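You operate a simulated robot arm through the tools that you are given. There is no shell and no other tool. Be economical: measure what you need, move in short steps, check, and stop when the job is done.

You are at the controls of a simulated robot arm. One attempt, no reset.

## Task
Check that the blind runs freely: down to teal, then up to yellow.
Fine: its red bar meets each band on the post; free the crank lock first, set it again at the end.

Only the result counts: the job must be done as asked and must still hold three seconds after the hand-in. Knocking over, shifting, dropping, spilling or breaking anything else fails it.

## Robot
A 7-joint arm with a two-finger parallel gripper, fixed in place. Base frame: the origin is at the foot of the arm, x ahead of it, y to its left, z up. Units: m, degrees, N and s.
With the tool pointing down near the work surface it reaches from about 0.3 to 0.76 m from the base axis. Its first joint turns from -166.0 to 166.0 degrees. Payload 3.91 kg.
The tool frame sits at the grasp point between the pads (the TCP): z along the fingers, y along the line on which they close. The tips reach 0.03 m beyond it. Largest opening 0.11 m; finger width 0.02, thickness 0.01; the body of the gripper, 0.048 by 0.112 m, starts 0.055 m behind the TCP.
Orientation is that of the tool frame in the base frame, as a unit quaternion [w, x, y, z]. With the fingers straight down and closing along the base's y, the tool's x points along the base's -x, its y along +y and its z along -z.

## Interface
- The arm moves only by the tool play_rows. Its argument "plan" is one flat list of numbers, 7 for each row, row after row: the shift along the base's x, y, z in m, then the turn, a rotation vector about the base's x, y, z in degrees, then the gripper command, from -1 (shut) to 1 (fully open), values between in proportion. In form: [tx, ty, tz, wx, wy, wz, hand, tx, ty, tz, wx, wy, wz, hand, ...]. A call has 1 to 10 rows; each row shifts and turns the commanded pose from where the row before left it. A row lasts 0.2 s, in which the tool goes at most 0.05 m and 8.6 degrees; a call with a longer step from one row to the next is refused whole, and so is a gripper value outside its range. A pose out of reach is approached as far as the arm can. The call stops where the force on the tool passes 70 N (or 10 N more than at its start, if that is more) or the arm is blocked; 0.2 s more then pass. Each finger travels about 0.153 m/s and halts on what it meets, pressing with about 36 N; the grip force reading is that of the motor and also rises with nothing between the fingers. The clock runs only during rows and for 0.2 s after the last one: add rows that do not move to give the fingers time. It gives the time, the measured TCP pose, the force on the tool (base axes), the opening and the grip force at its end, in the units of the frame above (readings bear some noise), and new pictures: "show" is both (left out), scene, wrist or none.
- Cameras (640 x 400 px; columns grow to the right, rows downward): "scene" is fixed at [0.0482, -0.6497, 1.7595]; the picture's right is [0.99, -0.17, 0.00], its down [-0.07, -0.43, -0.90] and it looks along [0.15, 0.89, -0.43] (base axes); focal length 372 px, centre (320, 200). "wrist" rides on the gripper at [0.077, 0.007, -0.115] in the tool frame; the picture's right is [-0.09, 1.00, 0.00], its down [-0.80, -0.07, -0.59] and it looks along [-0.59, -0.05, 0.80] (tool axes); focal length 270 px, centre (320, 200). There is no depth. A picture from a camera that has moved, and an enlarged one, comes with that camera's place and axes in the base frame and with its lens.
- slide_trunk(by): slides the trunk up (or, below 0, down) by that many m; the arm rides with it, the base frame stays. It gives what a move gives, with no picture.
- enlarge(camera, box): a new picture of the part [left, top, right, bottom] of that camera's present view, enlarged. The clock stands still meanwhile.
- hand_in(): hands the job in; it is judged then, once.

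Work in short steps. Places have to be worked out from the pictures, the camera data and where the tool is seen: move nearer, look again, correct. Check each grasp and each placing, and mend what went wrong. You have 120 turns and 170 pictures in all, those below and enlarged ones among them. Open the gripper and draw the arm clear of the work before you hand the job in, unless the task says otherwise; then end with one line.

The tools are called after "Call:" as name(argument=value, ...) on one line, values as JSON. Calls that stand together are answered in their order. play_rows: Moves the arm, as the interface text tells. Its arguments: {"type":"object","properties":{"plan":{"type":"array","items":{"type":"number"}},"show":{"type":"string","enum":["both","scene","wrist","none"]}},"required":["plan"]} The other tools are called the same way: slide_trunk (by) slides the trunk up or down; enlarge (camera, box) takes an enlarged picture of a part of a camera's view; hand_in () hands the job in.

At the start:

```text
time_s: 0.0
ee_pos: [0.2222, 0.2546, 1.4133]
ee_rot: [0.001, 0.0, 1.0, 0.001]
force: [0.1, -0.9, 0.5]
gripper_width: 0.11
gripper_force: 0.0
trunk travel left (down, up): [-0.575, 0.035]
```

scene: 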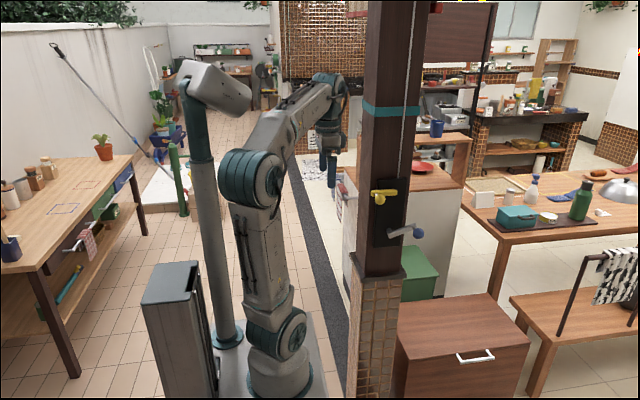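
wrist: 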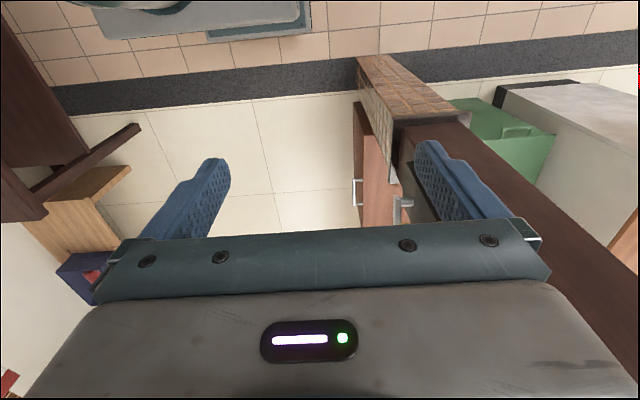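

I'll look closely at the post with its band, yellow handle, and blue handle first.

Call:
enlarge(camera="scene", box=[330, 150, 450, 280])

Call:
enlarge(camera="scene", box=[260, 0, 500, 150])

```text
3.08 times, centred on (390, 215) of scene
camera zoom: at [0.0482, -0.6497, 1.7595], right [0.99, -0.17, 0.0], down [-0.07, -0.43, -0.9], along [0.15, 0.89, -0.43], focal length 1144 px, centre (105, 154)
```

zoom: 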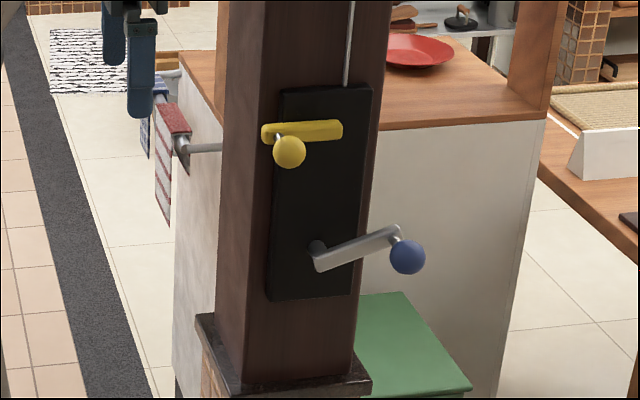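

```text
2.67 times, centred on (380, 75) of scene
camera zoom: at [0.0482, -0.6497, 1.7595], right [0.99, -0.17, 0.0], down [-0.07, -0.43, -0.9], along [0.15, 0.89, -0.43], focal length 991 px, centre (160, 533)
```

zoom: 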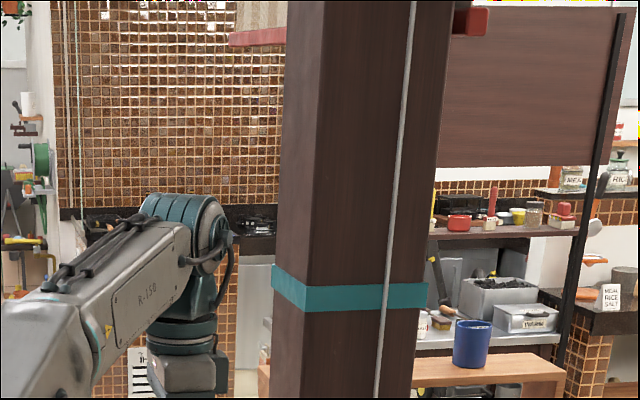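

The crank is also visible in the wrist view. I'll enlarge that to triangulate it.

Call:
enlarge(camera="wrist", box=[330, 40, 490, 240])

Call:
enlarge(camera="scene", box=[360, 170, 430, 260])

Call:
enlarge(camera="scene", box=[325, 0, 455, 80])

```text
2.00 times, centred on (410, 140) of wrist
camera zoom: at [0.1447, 0.2596, 1.5258], right [0.09, 1.0, 0.0], down [0.8, -0.07, 0.59], along [0.59, -0.05, -0.8], focal length 541 px, centre (140, 320)
```

zoom: 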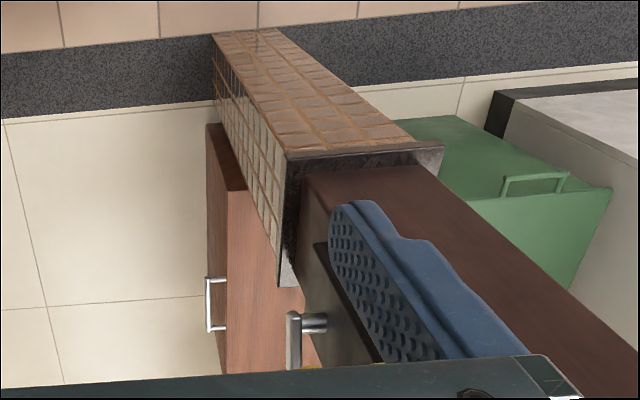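

```text
4.44 times, centred on (395, 215) of scene
camera zoom: at [0.0482, -0.6497, 1.7595], right [0.99, -0.17, 0.0], down [-0.07, -0.43, -0.9], along [0.15, 0.89, -0.43], focal length 1652 px, centre (-13, 133)
```

zoom: 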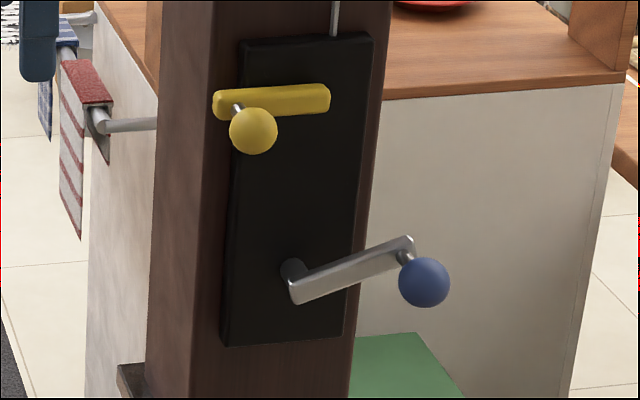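

```text
4.92 times, centred on (390, 40) of scene
camera zoom: at [0.0482, -0.6497, 1.7595], right [0.99, -0.17, 0.0], down [-0.07, -0.43, -0.9], along [0.15, 0.89, -0.43], focal length 1830 px, centre (-25, 988)
```

zoom: 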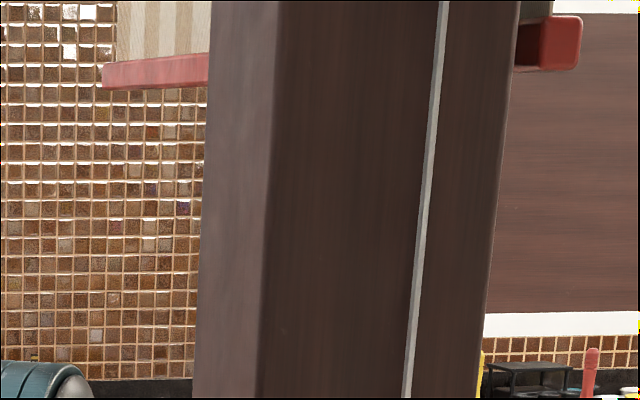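

Call:
enlarge(camera="scene", box=[345, 60, 445, 125])

Call:
enlarge(camera="scene", box=[410, 0, 450, 30])

```text
6.15 times, centred on (395, 92) of scene
camera zoom: at [0.0482, -0.6497, 1.7595], right [0.99, -0.17, 0.0], down [-0.07, -0.43, -0.9], along [0.15, 0.89, -0.43], focal length 2287 px, centre (-142, 862)
```

zoom: 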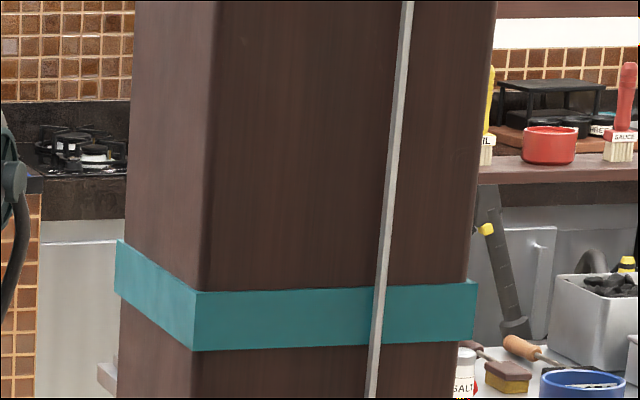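

```text
13.33 times, centred on (430, 15) of scene
camera zoom: at [0.0482, -0.6497, 1.7595], right [0.99, -0.17, 0.0], down [-0.07, -0.43, -0.9], along [0.15, 0.89, -0.43], focal length 4955 px, centre (-1147, 2667)
```

zoom: 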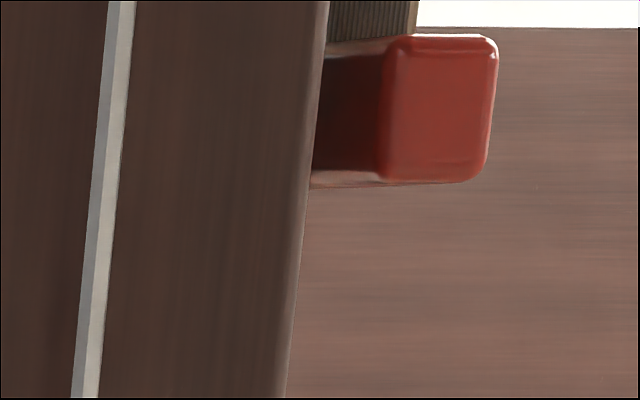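

Triangulated estimates:
- Crank hub at about (0.46, 0.38, 1.11).
- Blue knob at about (0.54, 0.33, 1.14).
- Yellow lock knob at about (0.405, 0.345, 1.266), with its pivot near x=0.465.
- Blind bar in the plane x≈0.56, at z≈1.80.
- Teal band at z≈1.525.

I'll turn the tool to point along +y while backing away.

Call:
play_rows(plan=[0, -0.03, 0, 8.5, 0, 0, 1, 0, -0.03, 0, 8.5, 0, 0, 1, 0, -0.03, 0, 8.5, 0, 0, 1, 0.01, -0.01, 0, 8.5, 0, 0, 1, 0.01, 0, 0, 8.5, 0, 0, 1, 0.02, 0, -0.01, 8.5, 0, 0, 1])

```text
time_s: 1.4
ee_pos: [0.2618, 0.1536, 1.4009]
ee_rot: [0.0, 0.0, 0.902, 0.432]
force: [0.1, 0.5, 0.8]
gripper_width: 0.11
gripper_force: 0.1
trunk travel left (down, up): [-0.575, 0.035]
camera wrist: at [0.1847, 0.0684, 1.478], right [0.09, 0.62, 0.78], down [0.8, -0.51, 0.32], along [0.59, 0.59, -0.54], focal length 270 px, centre (320, 200)
```

scene: 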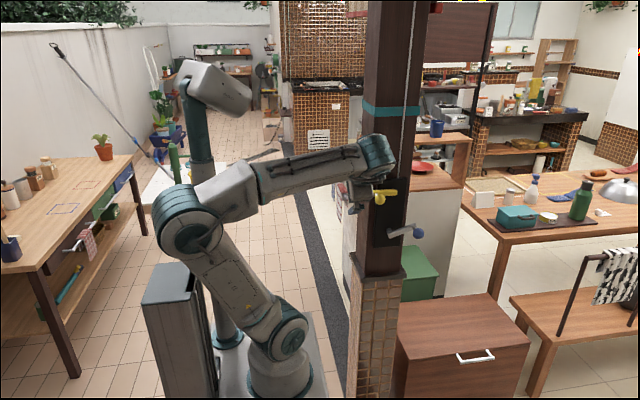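
wrist: 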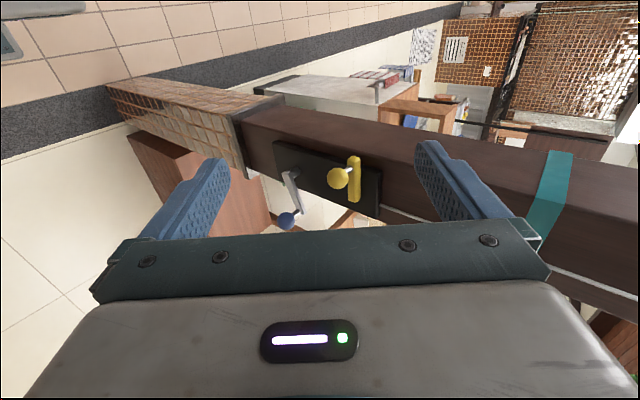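

The wrist view confirms both knob estimates. I'll finish the turn and line up in front of the yellow knob.

Call:
play_rows(plan=[0.02, 0, -0.02, 7.8, 0, 0, 1, 0.025, 0.0, -0.025, 7.8, 0, 0, 1, 0.025, 0.02, -0.025, 7.8, 0, 0, 1, 0.025, 0.02, -0.025, 7.8, 0, 0, 1, 0.025, 0.03, -0.025, 7.6, 0, 0, 1, 0.023, 0.026, -0.014, 0, 0, 0, 1, 0, 0, 0, 0, 0, 0, 0.3])

```text
time_s: 3.0
ee_pos: [0.4011, 0.2521, 1.2671]
ee_rot: [0.0, 0.0, 0.708, 0.706]
force: [-0.3, -0.2, -0.6]
gripper_width: 0.0715
gripper_force: 0.1
trunk travel left (down, up): [-0.575, 0.035]
camera wrist: at [0.3249, 0.1359, 1.2733], right [0.09, 0.0, 1.0], down [0.8, -0.59, -0.07], along [0.59, 0.8, -0.05], focal length 270 px, centre (320, 200)
```

scene: 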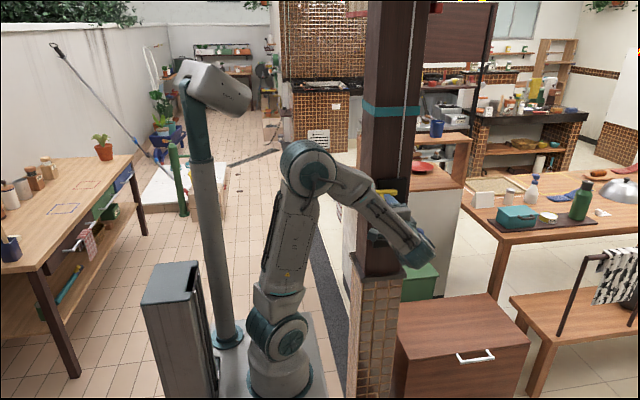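
wrist: 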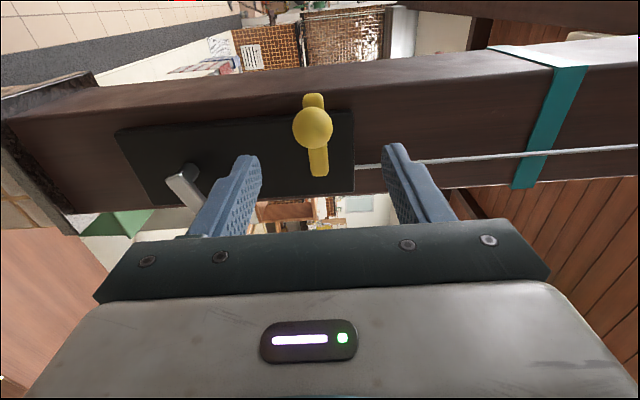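

The knob sits at about (0.406, 0.345, 1.263). I'll advance with the fingers straddling it and close.

Call:
play_rows(plan=[0.004, 0.03, -0.003, 0, 0, 0, 0.3, 0, 0.03, 0, 0, 0, 0, 0.3, 0, 0.026, 0, 0, 0, 0, 0.3, 0, 0, 0, 0, 0, 0, -1, 0, 0, 0, 0, 0, 0, -1])

```text
time_s: 4.2
ee_pos: [0.4087, 0.3387, 1.2652]
ee_rot: [-0.001, 0.0, 0.709, 0.705]
force: [-1.0, 2.4, -4.7]
gripper_width: 0.0332
gripper_force: 45.3
trunk travel left (down, up): [-0.575, 0.035]
camera wrist: at [0.3316, 0.2235, 1.271], right [0.09, 0.01, 1.0], down [0.8, -0.59, -0.07], along [0.59, 0.8, -0.06], focal length 270 px, centre (320, 200)
```

scene: 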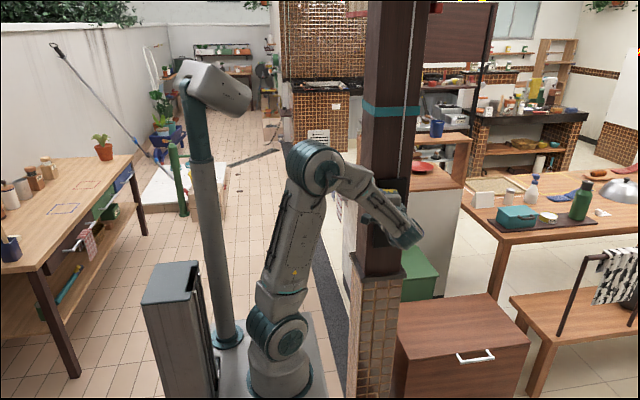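
wrist: 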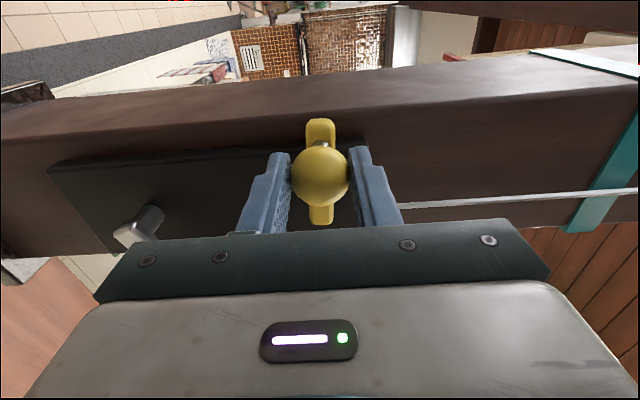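

Gripped the knob at a width of 0.033. I'll test turning the lever upward by a small arc.

Call:
play_rows(plan=[0.001, 0, 0.0098, 0, 0, 0, -1, 0.0025, 0, 0.0094, 0, 0, 0, -1], show="wrist")

```text
time_s: 4.8
ee_pos: [0.4091, 0.3398, 1.2836]
ee_rot: [-0.001, -0.001, 0.709, 0.705]
force: [-5.8, 3.5, -10.6]
gripper_width: 0.0332
gripper_force: 44.6
trunk travel left (down, up): [-0.575, 0.035]
camera wrist: at [0.333, 0.2233, 1.29], right [0.09, 0.0, 1.0], down [0.8, -0.59, -0.07], along [0.59, 0.81, -0.06], focal length 270 px, centre (320, 200)
```

wrist: 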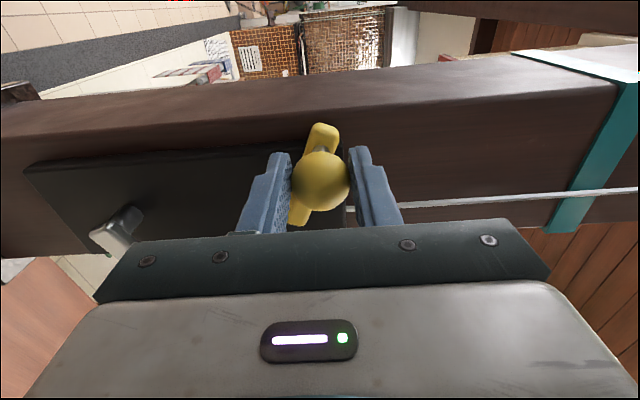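

The lever follows upward. I'll continue the arc.

Call:
play_rows(plan=[0.0041, 0, 0.0088, 0, 0, 0, -1, 0.0056, 0, 0.008, 0, 0, 0, -1, 0.0069, 0, 0.0069, 0, 0, 0, -1, 0.008, 0, 0.0056, 0, 0, 0, -1], show="wrist")

```text
time_s: 5.8
ee_pos: [0.4237, 0.3377, 1.3032]
ee_rot: [-0.013, -0.005, 0.716, 0.698]
force: [-17.2, 3.3, -7.9]
gripper_width: 0.0331
gripper_force: 45.2
trunk travel left (down, up): [-0.575, 0.035]
stopped in row 4: the force on the tool passed its limit (the readings are from after the stop); the commanded pose is now the measured one
camera wrist: at [0.3501, 0.2213, 1.3125], right [0.1, 0.03, 0.99], down [0.81, -0.58, -0.07], along [0.57, 0.82, -0.08], focal length 270 px, centre (320, 200)
```

wrist: 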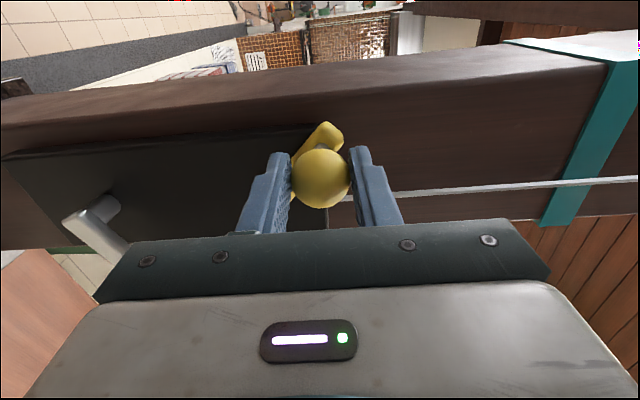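

The measured displacement fits r≈0.056 and θ≈43°, which may be the lever's stop. I'll push slightly further along the tangent to see.

Call:
play_rows(plan=[0.003, 0, 0.003, 0, 0, 0, -1, 0.003, 0, 0.003, 0, 0, 0, -1, 0.003, 0, 0.003, 0, 0, 0, -1], show="wrist")

Call:
enlarge(camera="wrist", box=[240, 100, 400, 240])

```text
time_s: 6.7
ee_pos: [0.4318, 0.339, 1.3029]
ee_rot: [-0.019, -0.001, 0.721, 0.692]
force: [-18.1, 8.6, -8.8]
gripper_width: 0.033
gripper_force: 44.7
trunk travel left (down, up): [-0.575, 0.035]
stopped in row 3: the force on the tool passed its limit (the readings are from after the stop); the commanded pose is now the measured one
camera wrist: at [0.3578, 0.2215, 1.3156], right [0.11, 0.05, 0.99], down [0.82, -0.57, -0.07], along [0.57, 0.82, -0.1], focal length 270 px, centre (320, 200)
```

wrist: 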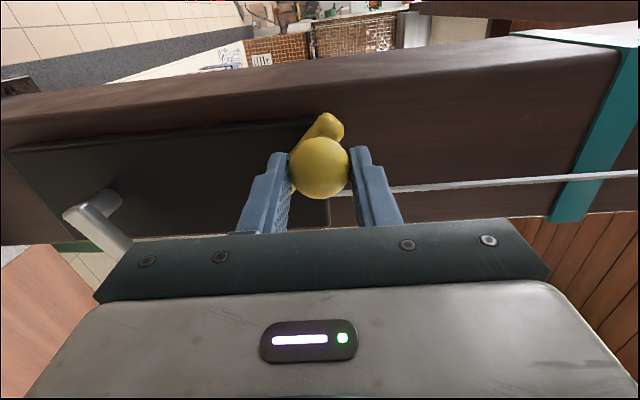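

```text
2.86 times, centred on (320, 170) of wrist
camera zoom: at [0.3578, 0.2215, 1.3156], right [0.11, 0.05, 0.99], down [0.82, -0.57, -0.07], along [0.57, 0.82, -0.1], focal length 772 px, centre (320, 286)
```

zoom: 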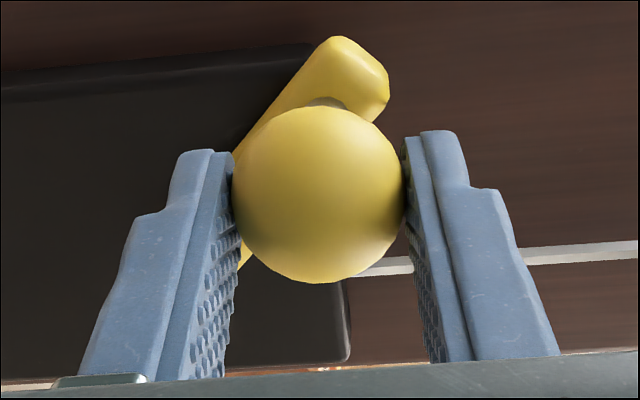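

The lever stays at about 45° and the pads slide, so that is its stop. I'll release, retreat, and see whether it stays.

Call:
play_rows(plan=[-0.006, 0, 0, 0, 0, 0, -1, 0, 0, 0, 0, 0, 0, 0.3, 0, 0, 0, 0, 0, 0, 0.3, 0, -0.04, 0, 0, 0, 0, 0.3, 0, -0.05, 0, 0, 0, 0, 0.3, 0, -0.02, 0, 0, 0, 0, 0.3], show="wrist")

```text
time_s: 8.1
ee_pos: [0.4311, 0.2251, 1.3051]
ee_rot: [-0.016, 0.001, 0.721, 0.693]
force: [-0.2, 0.1, 1.2]
gripper_width: 0.0714
gripper_force: 0.1
trunk travel left (down, up): [-0.575, 0.035]
camera wrist: at [0.3568, 0.1075, 1.3173], right [0.11, 0.04, 0.99], down [0.81, -0.58, -0.07], along [0.58, 0.81, -0.1], focal length 270 px, centre (320, 200)
```

wrist: 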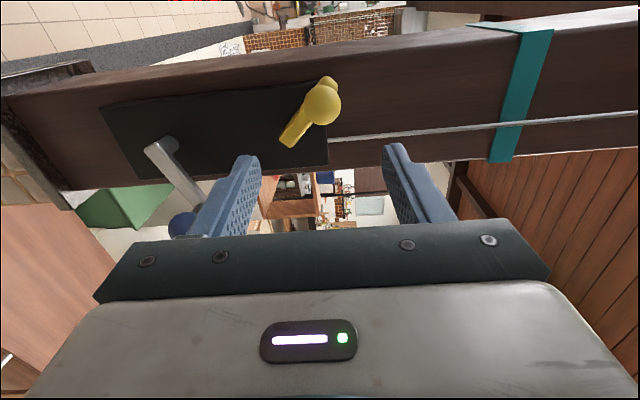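

The lever stays at its new angle and the lock is free. I'll straighten the tool and go in front of the blue knob.

Call:
play_rows(plan=[0.027, 0, -0.04, 2.3, -1.3, -1.3, 0.3, 0.027, 0, -0.04, 0, 0, 0, 0.3, 0.027, 0, -0.04, 0, 0, 0, 0.3, 0.026, 0, -0.04, 0, 0, 0, 0.3, 0, 0, -0.004, 0, 0, 0, 0.3])

```text
time_s: 9.3
ee_pos: [0.538, 0.2257, 1.1409]
ee_rot: [0.001, 0.003, 0.707, 0.707]
force: [-0.4, 0.4, 0.6]
gripper_width: 0.0717
gripper_force: 0.0
trunk travel left (down, up): [-0.575, 0.035]
camera wrist: at [0.4599, 0.1107, 1.146], right [0.09, 0.0, 1.0], down [0.8, -0.6, -0.07], along [0.59, 0.8, -0.05], focal length 270 px, centre (320, 200)
```

scene: 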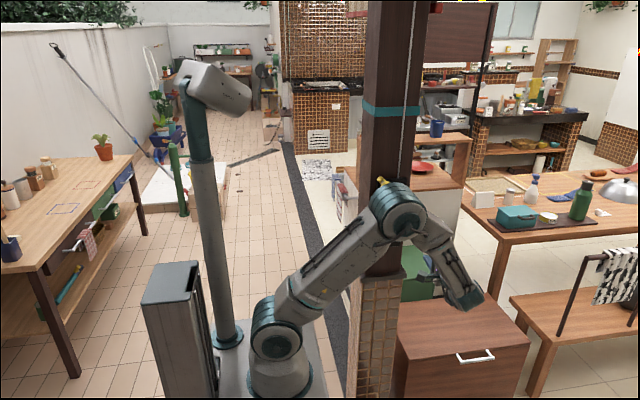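
wrist: 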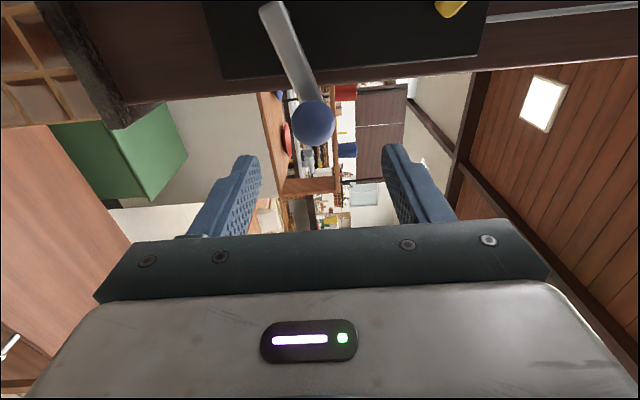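

The knob is at about (0.540, 0.33, 1.135). I'll advance and grasp it.

Call:
play_rows(plan=[0.002, 0.035, -0.006, 0, 0, 0, 0.3, 0, 0.035, 0, 0, 0, 0, 0.3, 0, 0.028, 0, 0, 0, 0, 0.3, 0, 0, 0, 0, 0, 0, -1, 0, 0, 0, 0, 0, 0, -1])

```text
time_s: 10.5
ee_pos: [0.538, 0.3237, 1.1318]
ee_rot: [0.001, 0.003, 0.706, 0.708]
force: [6.8, 7.3, 10.6]
gripper_width: 0.0371
gripper_force: 44.3
trunk travel left (down, up): [-0.575, 0.035]
camera wrist: at [0.4611, 0.2083, 1.1382], right [0.09, 0.0, 1.0], down [0.8, -0.6, -0.07], along [0.59, 0.8, -0.05], focal length 270 px, centre (320, 200)
```

scene: 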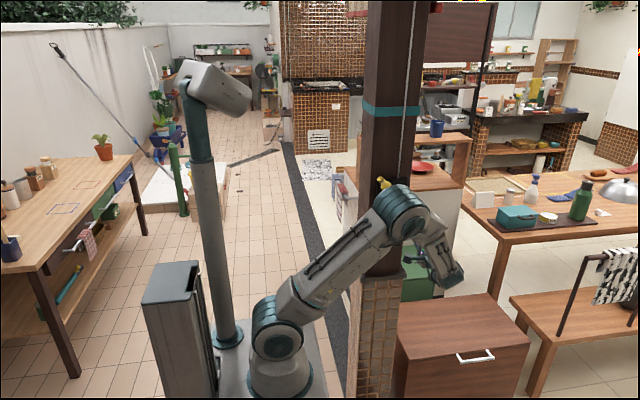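
wrist: 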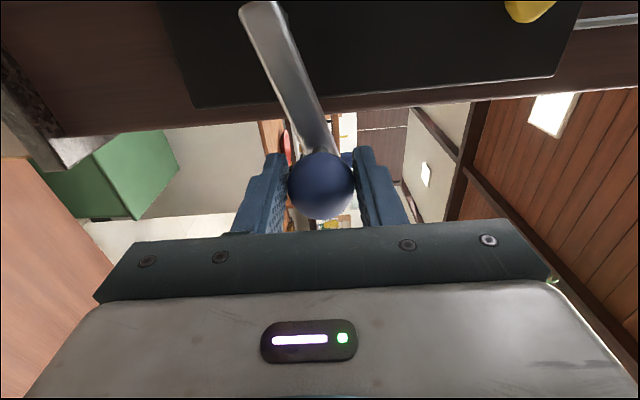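

Gripped at 0.037. The hub fit gives a radius of about 0.079 at an angle of about 15°. I'll try turning up, counter-clockwise as seen from the front, by 30°.

Call:
play_rows(plan=[-0.0047, 0, 0.0129, 0, 0, 0, -1, -0.0069, 0, 0.0119, 0, 0, 0, -1, -0.0089, 0, 0.0105, 0, 0, 0, -1])

Call:
enlarge(camera="scene", box=[325, 0, 455, 80])

```text
time_s: 11.3
ee_pos: [0.5187, 0.3233, 1.1668]
ee_rot: [0.001, 0.005, 0.707, 0.707]
force: [-1.8, -1.1, -12.5]
gripper_width: 0.0371
gripper_force: 44.2
trunk travel left (down, up): [-0.575, 0.035]
camera wrist: at [0.4411, 0.208, 1.173], right [0.09, 0.0, 1.0], down [0.8, -0.6, -0.07], along [0.6, 0.8, -0.05], focal length 270 px, centre (320, 200)
```

scene: 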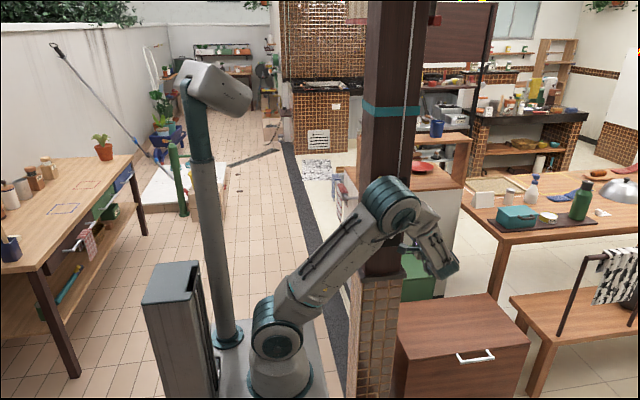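
wrist: 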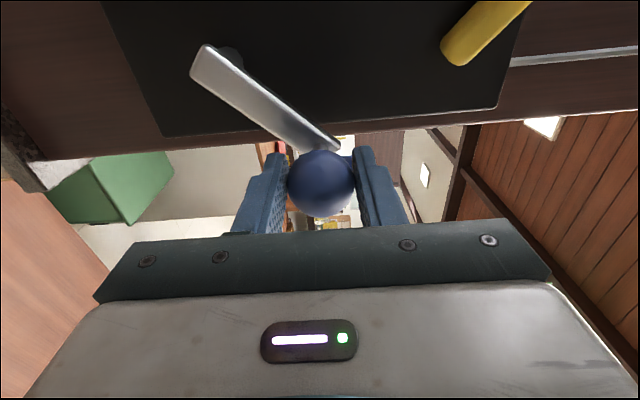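

```text
4.92 times, centred on (390, 40) of scene
camera zoom: at [0.0482, -0.6497, 1.7595], right [0.99, -0.17, 0.0], down [-0.07, -0.43, -0.9], along [0.15, 0.89, -0.43], focal length 1830 px, centre (-25, 988)
```

zoom: 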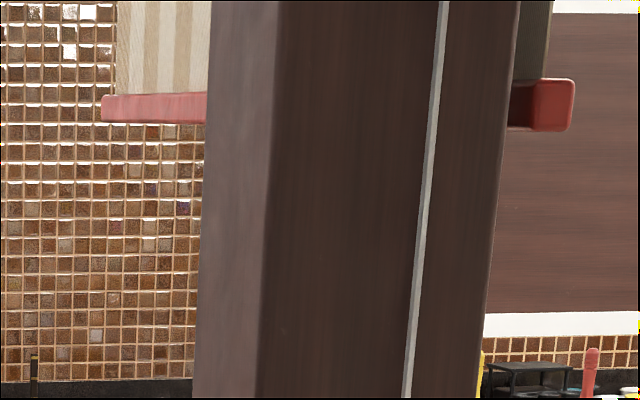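

Turning this way lowers the bar, by roughly 0.03 m for 30°. I'll continue over the top of the circle.

Call:
play_rows(plan=[-0.0104, 0, 0.0075, 0, 0, 0, -1, -0.0118, 0, 0.0071, 0, 0, 0, -1, -0.0128, 0, 0.0049, 0, 0, 0, -1, -0.0135, 0, 0.0027, 0, 0, 0, -1, -0.0138, 0, 0.0002, 0, 0, 0, -1, -0.0136, 0, -0.0021, 0, 0, 0, -1, -0.013, 0, -0.0045, 0, 0, 0, -1])

```text
time_s: 12.9
ee_pos: [0.4311, 0.3249, 1.1836]
ee_rot: [0.001, 0.002, 0.706, 0.708]
force: [4.3, -4.1, -8.1]
gripper_width: 0.0365
gripper_force: 45.1
trunk travel left (down, up): [-0.575, 0.035]
camera wrist: at [0.3546, 0.209, 1.1893], right [0.09, 0.0, 1.0], down [0.8, -0.6, -0.07], along [0.59, 0.8, -0.05], focal length 270 px, centre (320, 200)
```

scene: 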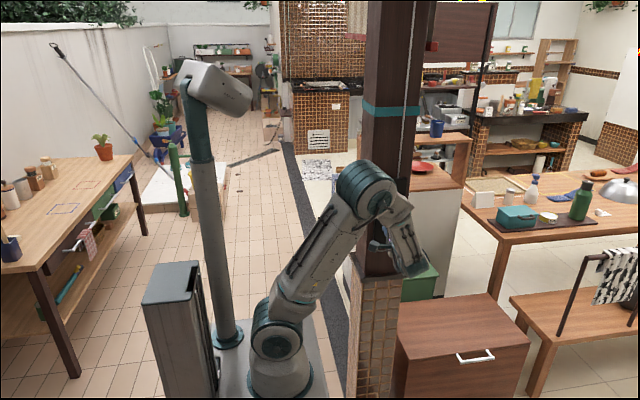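
wrist: 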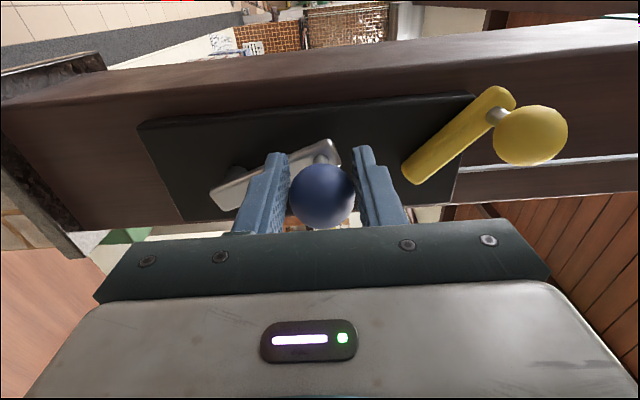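

The bar is following down. I'll keep going to about 184°.

Call:
play_rows(plan=[-0.0121, 0, -0.0067, 0, 0, 0, -1, -0.0107, 0, -0.0087, 0, 0, 0, -1, -0.009, 0, -0.0104, 0, 0, 0, -1, -0.0071, 0, -0.0118, 0, 0, 0, -1, -0.0049, 0, -0.0128, 0, 0, 0, -1, -0.0027, 0, -0.0135, 0, 0, 0, -1, -0.0002, 0, -0.0138, 0, 0, 0, -1])

Call:
enlarge(camera="scene", box=[325, 30, 455, 130])

```text
time_s: 14.5
ee_pos: [0.3671, 0.3248, 1.1073]
ee_rot: [-0.005, -0.007, 0.708, 0.706]
force: [-60.7, -1.0, 5.6]
gripper_width: 0.0
gripper_force: 38.1
trunk travel left (down, up): [-0.575, 0.035]
camera wrist: at [0.2936, 0.2077, 1.1135], right [0.09, 0.0, 1.0], down [0.81, -0.58, -0.07], along [0.58, 0.81, -0.05], focal length 270 px, centre (320, 200)
```

scene: 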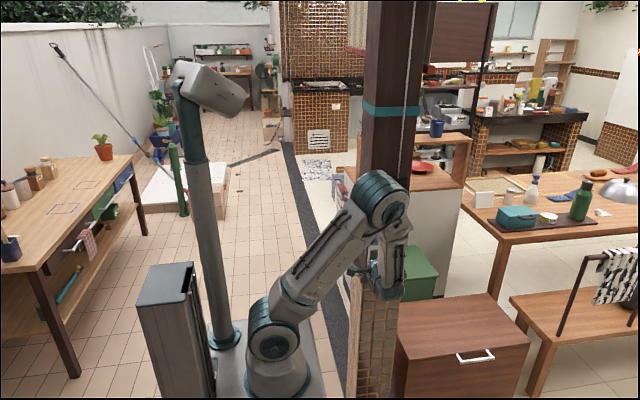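
wrist: 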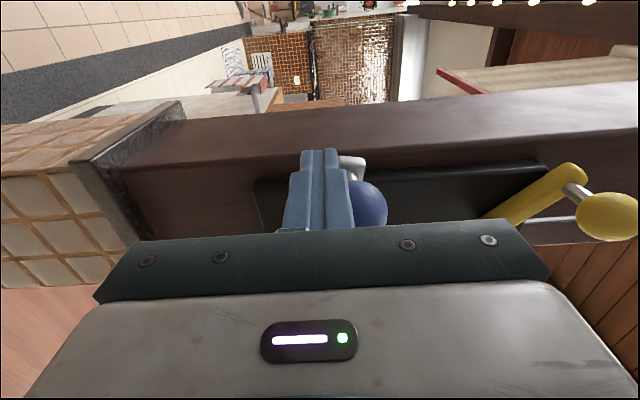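

```text
4.00 times, centred on (390, 80) of scene
camera zoom: at [0.0482, -0.6497, 1.7595], right [0.99, -0.17, 0.0], down [-0.07, -0.43, -0.9], along [0.15, 0.89, -0.43], focal length 1486 px, centre (40, 680)
```

zoom: 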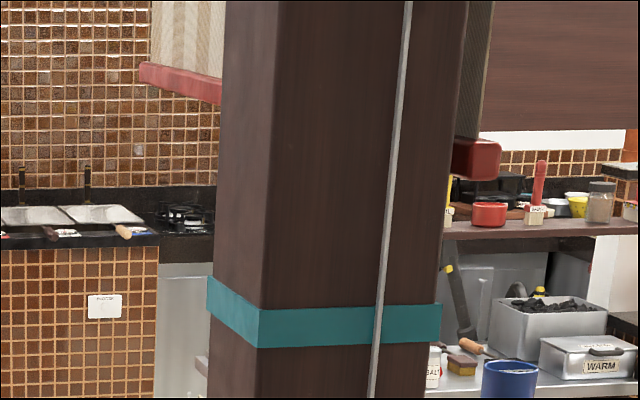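

The fingers slipped off and are now closed beside the knob. I'll back off, open, and look.

Call:
play_rows(plan=[-0.01, 0, -0.005, 0, 0, 0, -1, 0, -0.04, 0, 0, 0, 0, -1, 0, -0.045, 0, 0, 0, 0, 0.3, 0, 0, 0, 0, 0, 0, 0.3, 0, 0, 0, 0, 0, 0, 0.3])

```text
time_s: 15.7
ee_pos: [0.3734, 0.2381, 1.1029]
ee_rot: [0.001, 0.002, 0.706, 0.708]
force: [0.5, -0.8, 0.0]
gripper_width: 0.0717
gripper_force: 0.0
trunk travel left (down, up): [-0.575, 0.035]
camera wrist: at [0.2958, 0.1225, 1.1087], right [0.09, 0.0, 1.0], down [0.8, -0.6, -0.07], along [0.6, 0.8, -0.05], focal length 270 px, centre (320, 200)
```

scene: 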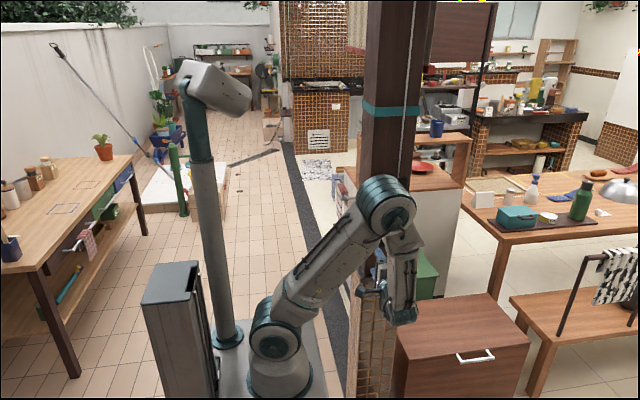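
wrist: 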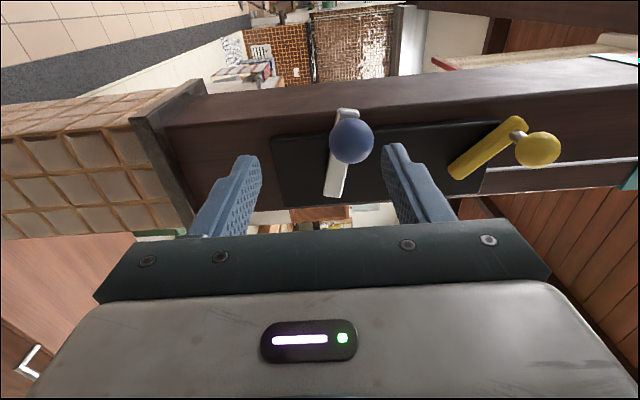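

The knob is now at about (0.391, 0.33, 1.127), and the refined hub is (0.466, 1.112) with r≈0.0766. I'll re-grip, and this time rotate the tool with the crank.

Call:
play_rows(plan=[0.018, 0, 0.024, 0, 0, 0, 0.3, 0, 0.04, 0, 0, 0, 0, 0.3, 0, 0.03, 0, 0, 0, 0, 0.3, 0, 0.021, 0, 0, 0, 0, 0.3, 0, 0, 0, 0, 0, 0, -1, 0, 0, 0, 0, 0, 0, -1])

```text
time_s: 17.1
ee_pos: [0.3875, 0.3308, 1.1235]
ee_rot: [0.0, 0.002, 0.707, 0.707]
force: [-3.4, 5.0, -4.7]
gripper_width: 0.0373
gripper_force: 44.7
trunk travel left (down, up): [-0.575, 0.035]
camera wrist: at [0.3111, 0.2145, 1.1294], right [0.09, 0.0, 1.0], down [0.8, -0.6, -0.07], along [0.59, 0.8, -0.05], focal length 270 px, centre (320, 200)
```

scene: 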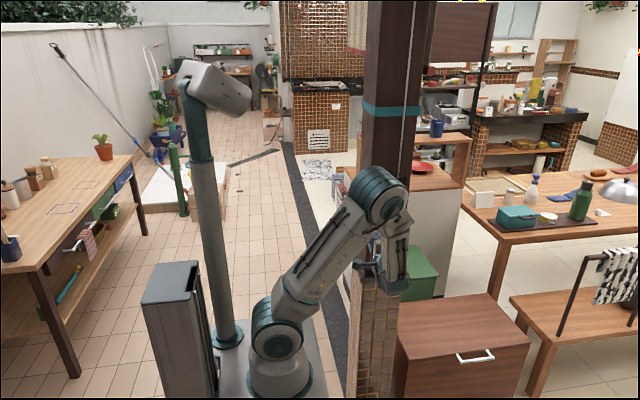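
wrist: 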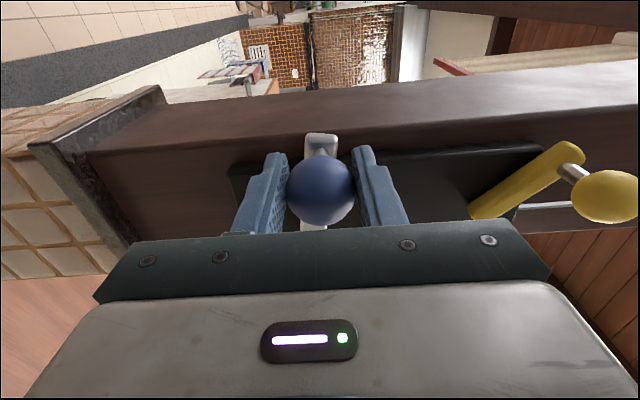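

Good grip. I'll rotate on to about 222°, turning the tool along.

Call:
play_rows(plan=[-0.0008, 0, -0.0113, 0, 0, 0, -1, 0.0008, 0, -0.0113, 0, -8, 0, -1, 0.0025, 0, -0.0111, 0, -8.5, 0, -1, 0.0042, 0, -0.0106, 0, -8.5, 0, -1, 0.0056, 0, -0.0098, 0, -8.5, 0, -1, 0.007, 0, -0.009, 0, -8.5, 0, -1])

Call:
enlarge(camera="scene", box=[325, 30, 455, 130])

```text
time_s: 18.5
ee_pos: [0.4059, 0.3301, 1.0616]
ee_rot: [0.252, -0.254, 0.661, 0.66]
force: [-32.1, 6.6, -22.1]
gripper_width: 0.0375
gripper_force: 45.3
trunk travel left (down, up): [-0.575, 0.035]
camera wrist: at [0.3436, 0.2136, 1.0145], right [-0.6, 0.0, 0.8], down [0.65, -0.59, 0.48], along [0.47, 0.81, 0.35], focal length 270 px, centre (320, 200)
```

scene: 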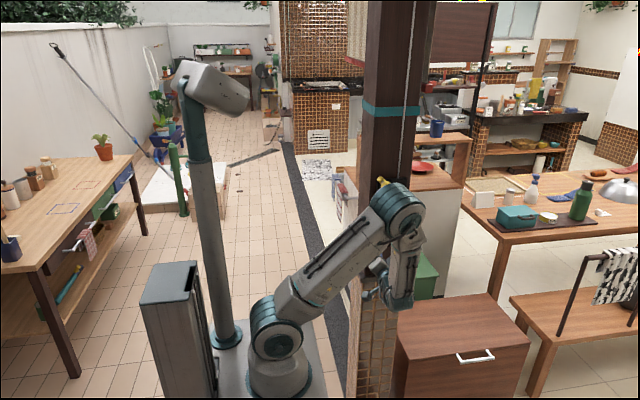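
wrist: 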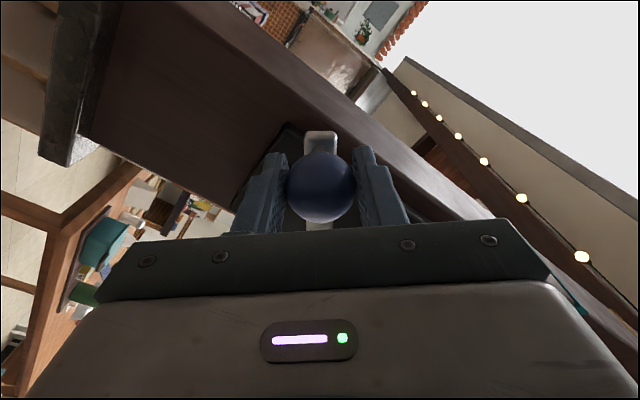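

```text
4.00 times, centred on (390, 80) of scene
camera zoom: at [0.0482, -0.6497, 1.7595], right [0.99, -0.17, 0.0], down [-0.07, -0.43, -0.9], along [0.15, 0.89, -0.43], focal length 1486 px, centre (40, 680)
```

zoom: 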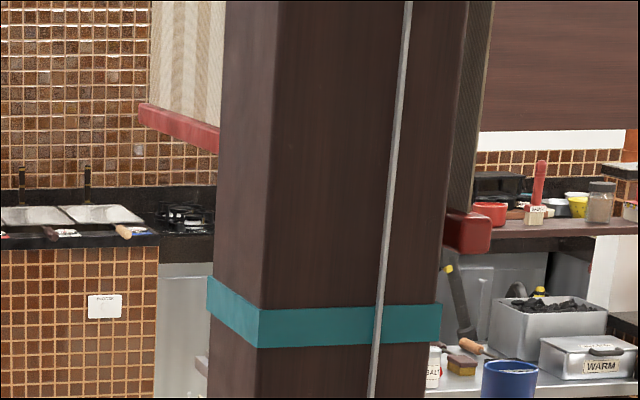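

Rotating with the tool works: the bar is at z≈1.58 and needs to reach ≈1.52. I'll turn about 50° more.

Call:
play_rows(plan=[0.004, 0, -0.0076, 0, -8.5, 0, -1, 0.0093, 0, -0.0071, 0, -8.5, 0, -1, 0.0102, 0, -0.0056, 0, -8.5, 0, -1, 0.011, 0, -0.004, 0, -8.5, 0, -1, 0.0115, 0, -0.0024, 0, -8.5, 0, -1])

Call:
enlarge(camera="scene", box=[325, 30, 455, 130])

```text
time_s: 19.7
ee_pos: [0.4599, 0.33, 1.0347]
ee_rot: [0.475, -0.474, 0.527, 0.522]
force: [-1.1, 5.3, -36.8]
gripper_width: 0.0377
gripper_force: 44.9
trunk travel left (down, up): [-0.575, 0.035]
camera wrist: at [0.4458, 0.2136, 0.957], right [-0.98, 0.01, 0.18], down [0.15, -0.59, 0.79], along [0.11, 0.81, 0.58], focal length 270 px, centre (320, 200)
```

scene: 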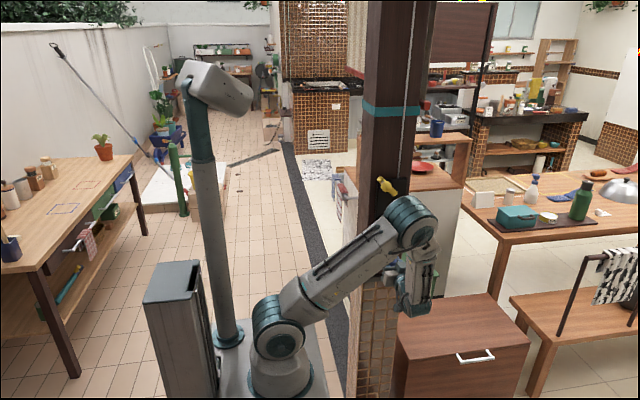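
wrist: 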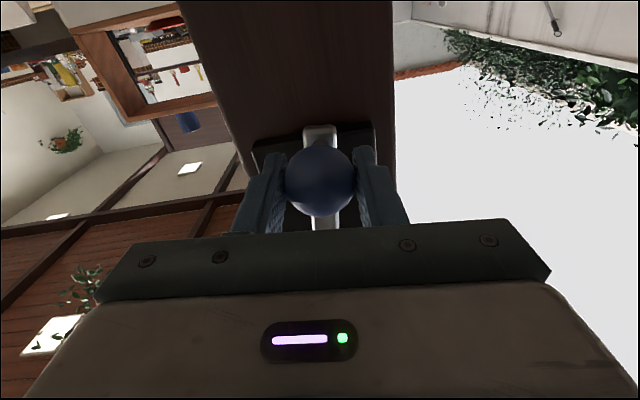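

```text
4.00 times, centred on (390, 80) of scene
camera zoom: at [0.0482, -0.6497, 1.7595], right [0.99, -0.17, 0.0], down [-0.07, -0.43, -0.9], along [0.15, 0.89, -0.43], focal length 1486 px, centre (40, 680)
```

zoom: 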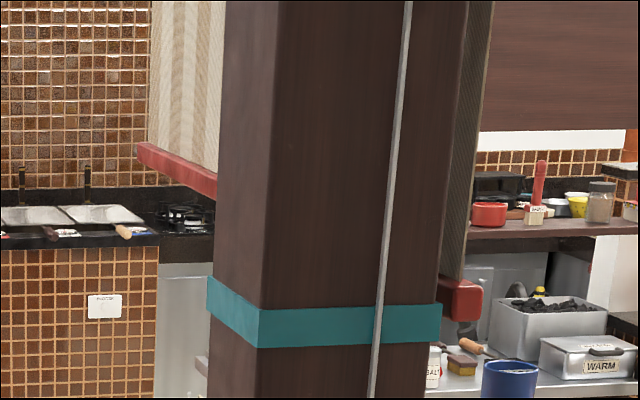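

The bar is nearly at the band (estimates differ by 0–1.2 cm). The crank held when released before, so I'll let go, back off and raise the camera to band height to compare directly.

Call:
play_rows(plan=[0, 0, 0, 0, 0, 0, 0.3, 0, 0, 0, 0, 0, 0, 0.3, 0, -0.04, 0, 0, 0, 0, 0.3, 0, -0.045, 0, 0, 0, 0, 0.3, 0, -0.045, 0.01, 0, 8.5, 0, 0.3, 0, -0.03, 0.03, 0, 8.5, 0, 0.3, 0, -0.02, 0.04, 0, 8.5, 0, 0.3, 0, 0, 0.045, 0, 8.5, 0, 0.3, 0, 0, 0.045, 0, 8.5, 0, 0.3, 0, 0, 0.045, 0, 8.5, 0, 0.3], show="scene")

Call:
play_rows(plan=[0, 0, 0.045, 0, 8.5, 0, 0.3, 0, 0, 0.045, 0, 8.5, 0, 0.3, 0, 0, 0.045, 0, 8.5, 0, 0.3, 0, 0, 0.045, 0, 8, 0, 0.3, 0, 0, 0.045, 0, 0, 0, 0.3, 0, 0, 0.035, 0, 0, 0, 0.3, 0, 0, 0, 0, 0, 0, 0.3])

```text
time_s: 21.9
ee_pos: [0.453, 0.1502, 1.2513]
ee_rot: [0.203, -0.203, 0.676, 0.679]
force: [0.0, -0.1, 0.2]
gripper_width: 0.0714
gripper_force: 0.0
trunk travel left (down, up): [-0.575, 0.035]
```

scene: 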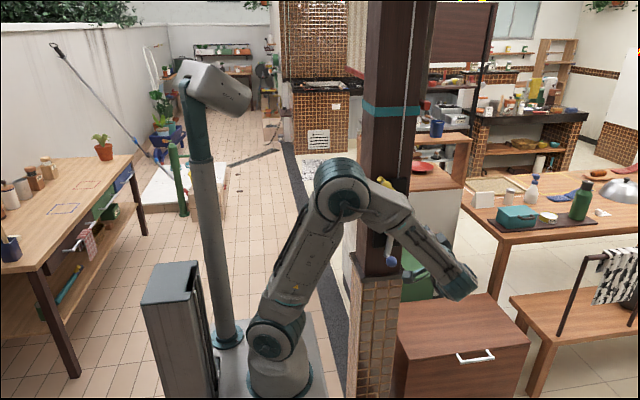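

```text
time_s: 23.5
ee_pos: [0.4559, 0.1513, 1.5165]
ee_rot: [0.0, 0.002, 0.707, 0.707]
force: [-0.1, -0.5, 0.0]
gripper_width: 0.0715
gripper_force: 0.1
trunk travel left (down, up): [-0.575, 0.035]
camera wrist: at [0.3786, 0.0357, 1.5213], right [0.09, 0.0, 1.0], down [0.8, -0.6, -0.07], along [0.59, 0.8, -0.05], focal length 270 px, centre (320, 200)
```

scene: 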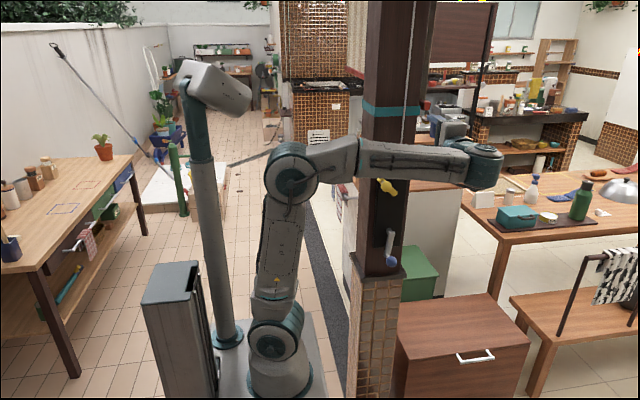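
wrist: 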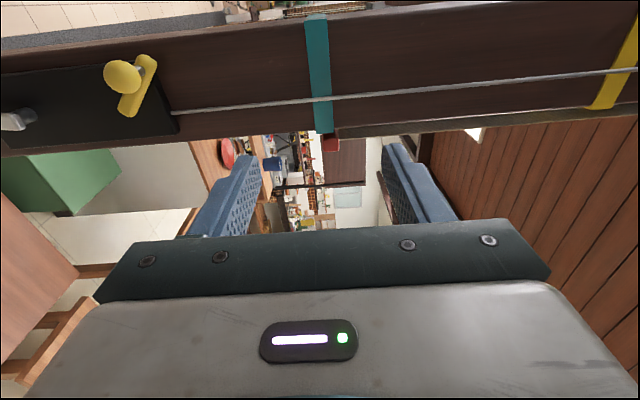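

The view is nearly at band height, with the red bar end beside the teal band and the yellow band above. I'll enlarge both.

Call:
enlarge(camera="wrist", box=[290, 100, 370, 150])

Call:
enlarge(camera="wrist", box=[540, 20, 640, 120])

Call:
enlarge(camera="scene", box=[395, 90, 435, 120])

```text
8.00 times, centred on (330, 125) of wrist
camera zoom: at [0.3786, 0.0357, 1.5213], right [0.09, 0.0, 1.0], down [0.8, -0.6, -0.07], along [0.59, 0.8, -0.05], focal length 2162 px, centre (240, 800)
```

zoom: 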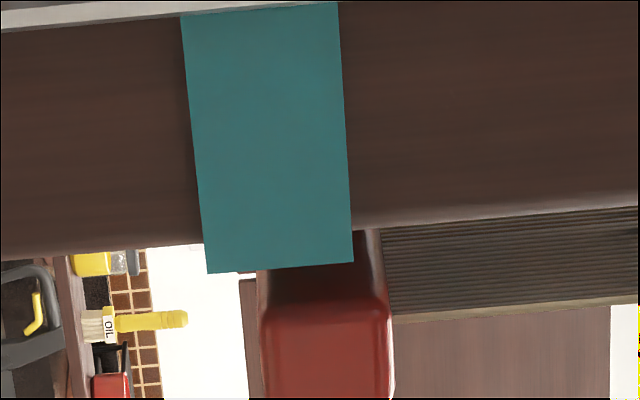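

```text
4.00 times, centred on (590, 70) of wrist
camera zoom: at [0.3786, 0.0357, 1.5213], right [0.09, 0.0, 1.0], down [0.8, -0.6, -0.07], along [0.59, 0.8, -0.05], focal length 1081 px, centre (-760, 720)
```

zoom: 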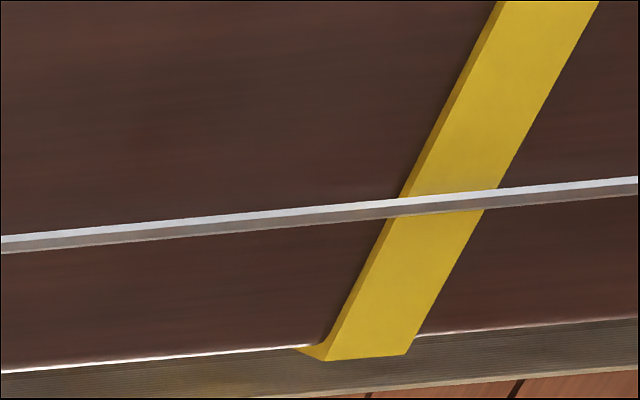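

```text
13.33 times, centred on (415, 105) of scene
camera zoom: at [0.0482, -0.6497, 1.7595], right [0.99, -0.17, 0.0], down [-0.07, -0.43, -0.9], along [0.15, 0.89, -0.43], focal length 4955 px, centre (-947, 1467)
```

zoom: 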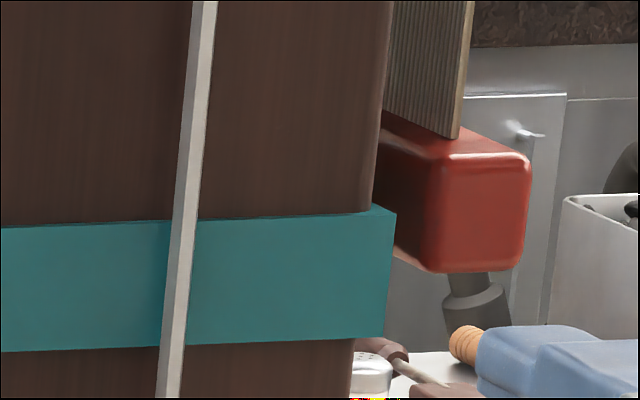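

At this depth the bar centre is about 8 mm above the teal band centre (1.524 against 1.516). The yellow band centre is at z≈1.902. I'll go back to the knob and turn about 7.5° more.

Call:
play_rows(plan=[0, 0, -0.045, 0, -8.5, 0, 0.3, 0, 0, -0.045, 0, -8.5, 0, 0.3, 0, 0, -0.045, 0, -8.5, 0, 0.3, 0, 0, -0.045, 0, -8.5, 0, 0.3, 0, 0, -0.045, 0, -8.5, 0, 0.3, 0, 0, -0.045, 0, -8.5, 0, 0.3, 0, 0, -0.045, 0, -8.5, 0, 0.3, 0, 0, -0.045, 0, -8.5, 0, 0.3, 0, 0, -0.045, 0, -8.5, 0, 0.3, 0, 0, -0.045, 0, -8.5, 0, 0.3], show="none")

Call:
play_rows(plan=[0.004, 0.04, -0.032, 0, 0, 0, 0.3, 0, 0.05, 0, 0, 0, 0, 0.3, 0, 0, 0, 0, 0, 0, 0.3], show="wrist")

```text
time_s: 25.7
ee_pos: [0.458, 0.1465, 1.0581]
ee_rot: [0.478, -0.477, 0.52, 0.523]
force: [0.1, -0.8, -0.7]
gripper_width: 0.0717
gripper_force: 0.0
trunk travel left (down, up): [-0.575, 0.035]
```

```text
refused: row 1 steps farther than a row can; nothing moved
```

Call:
play_rows(plan=[0.002, 0.04, -0.012, 0, 0, 0, 0.3, 0, 0.045, -0.012, 0, 0, 0, 0.3, 0, 0, 0, 0, 0, 0, 0.3], show="wrist")

```text
time_s: 26.5
ee_pos: [0.4581, 0.2318, 1.0379]
ee_rot: [0.478, -0.477, 0.52, 0.523]
force: [-0.2, 1.4, -0.5]
gripper_width: 0.0715
gripper_force: 0.1
trunk travel left (down, up): [-0.575, 0.035]
camera wrist: at [0.4433, 0.1161, 0.961], right [-0.98, 0.0, 0.18], down [0.14, -0.6, 0.79], along [0.1, 0.8, 0.59], focal length 270 px, centre (320, 200)
```

wrist: 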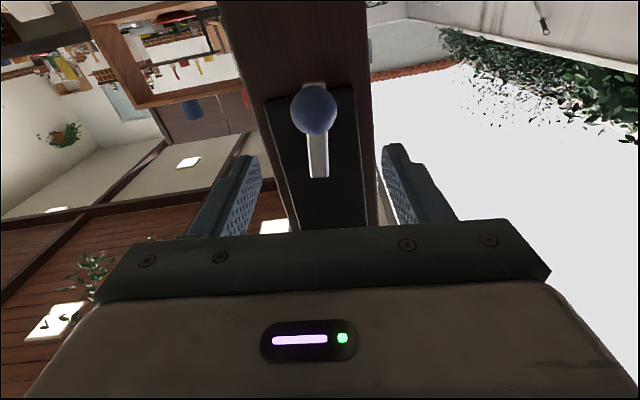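

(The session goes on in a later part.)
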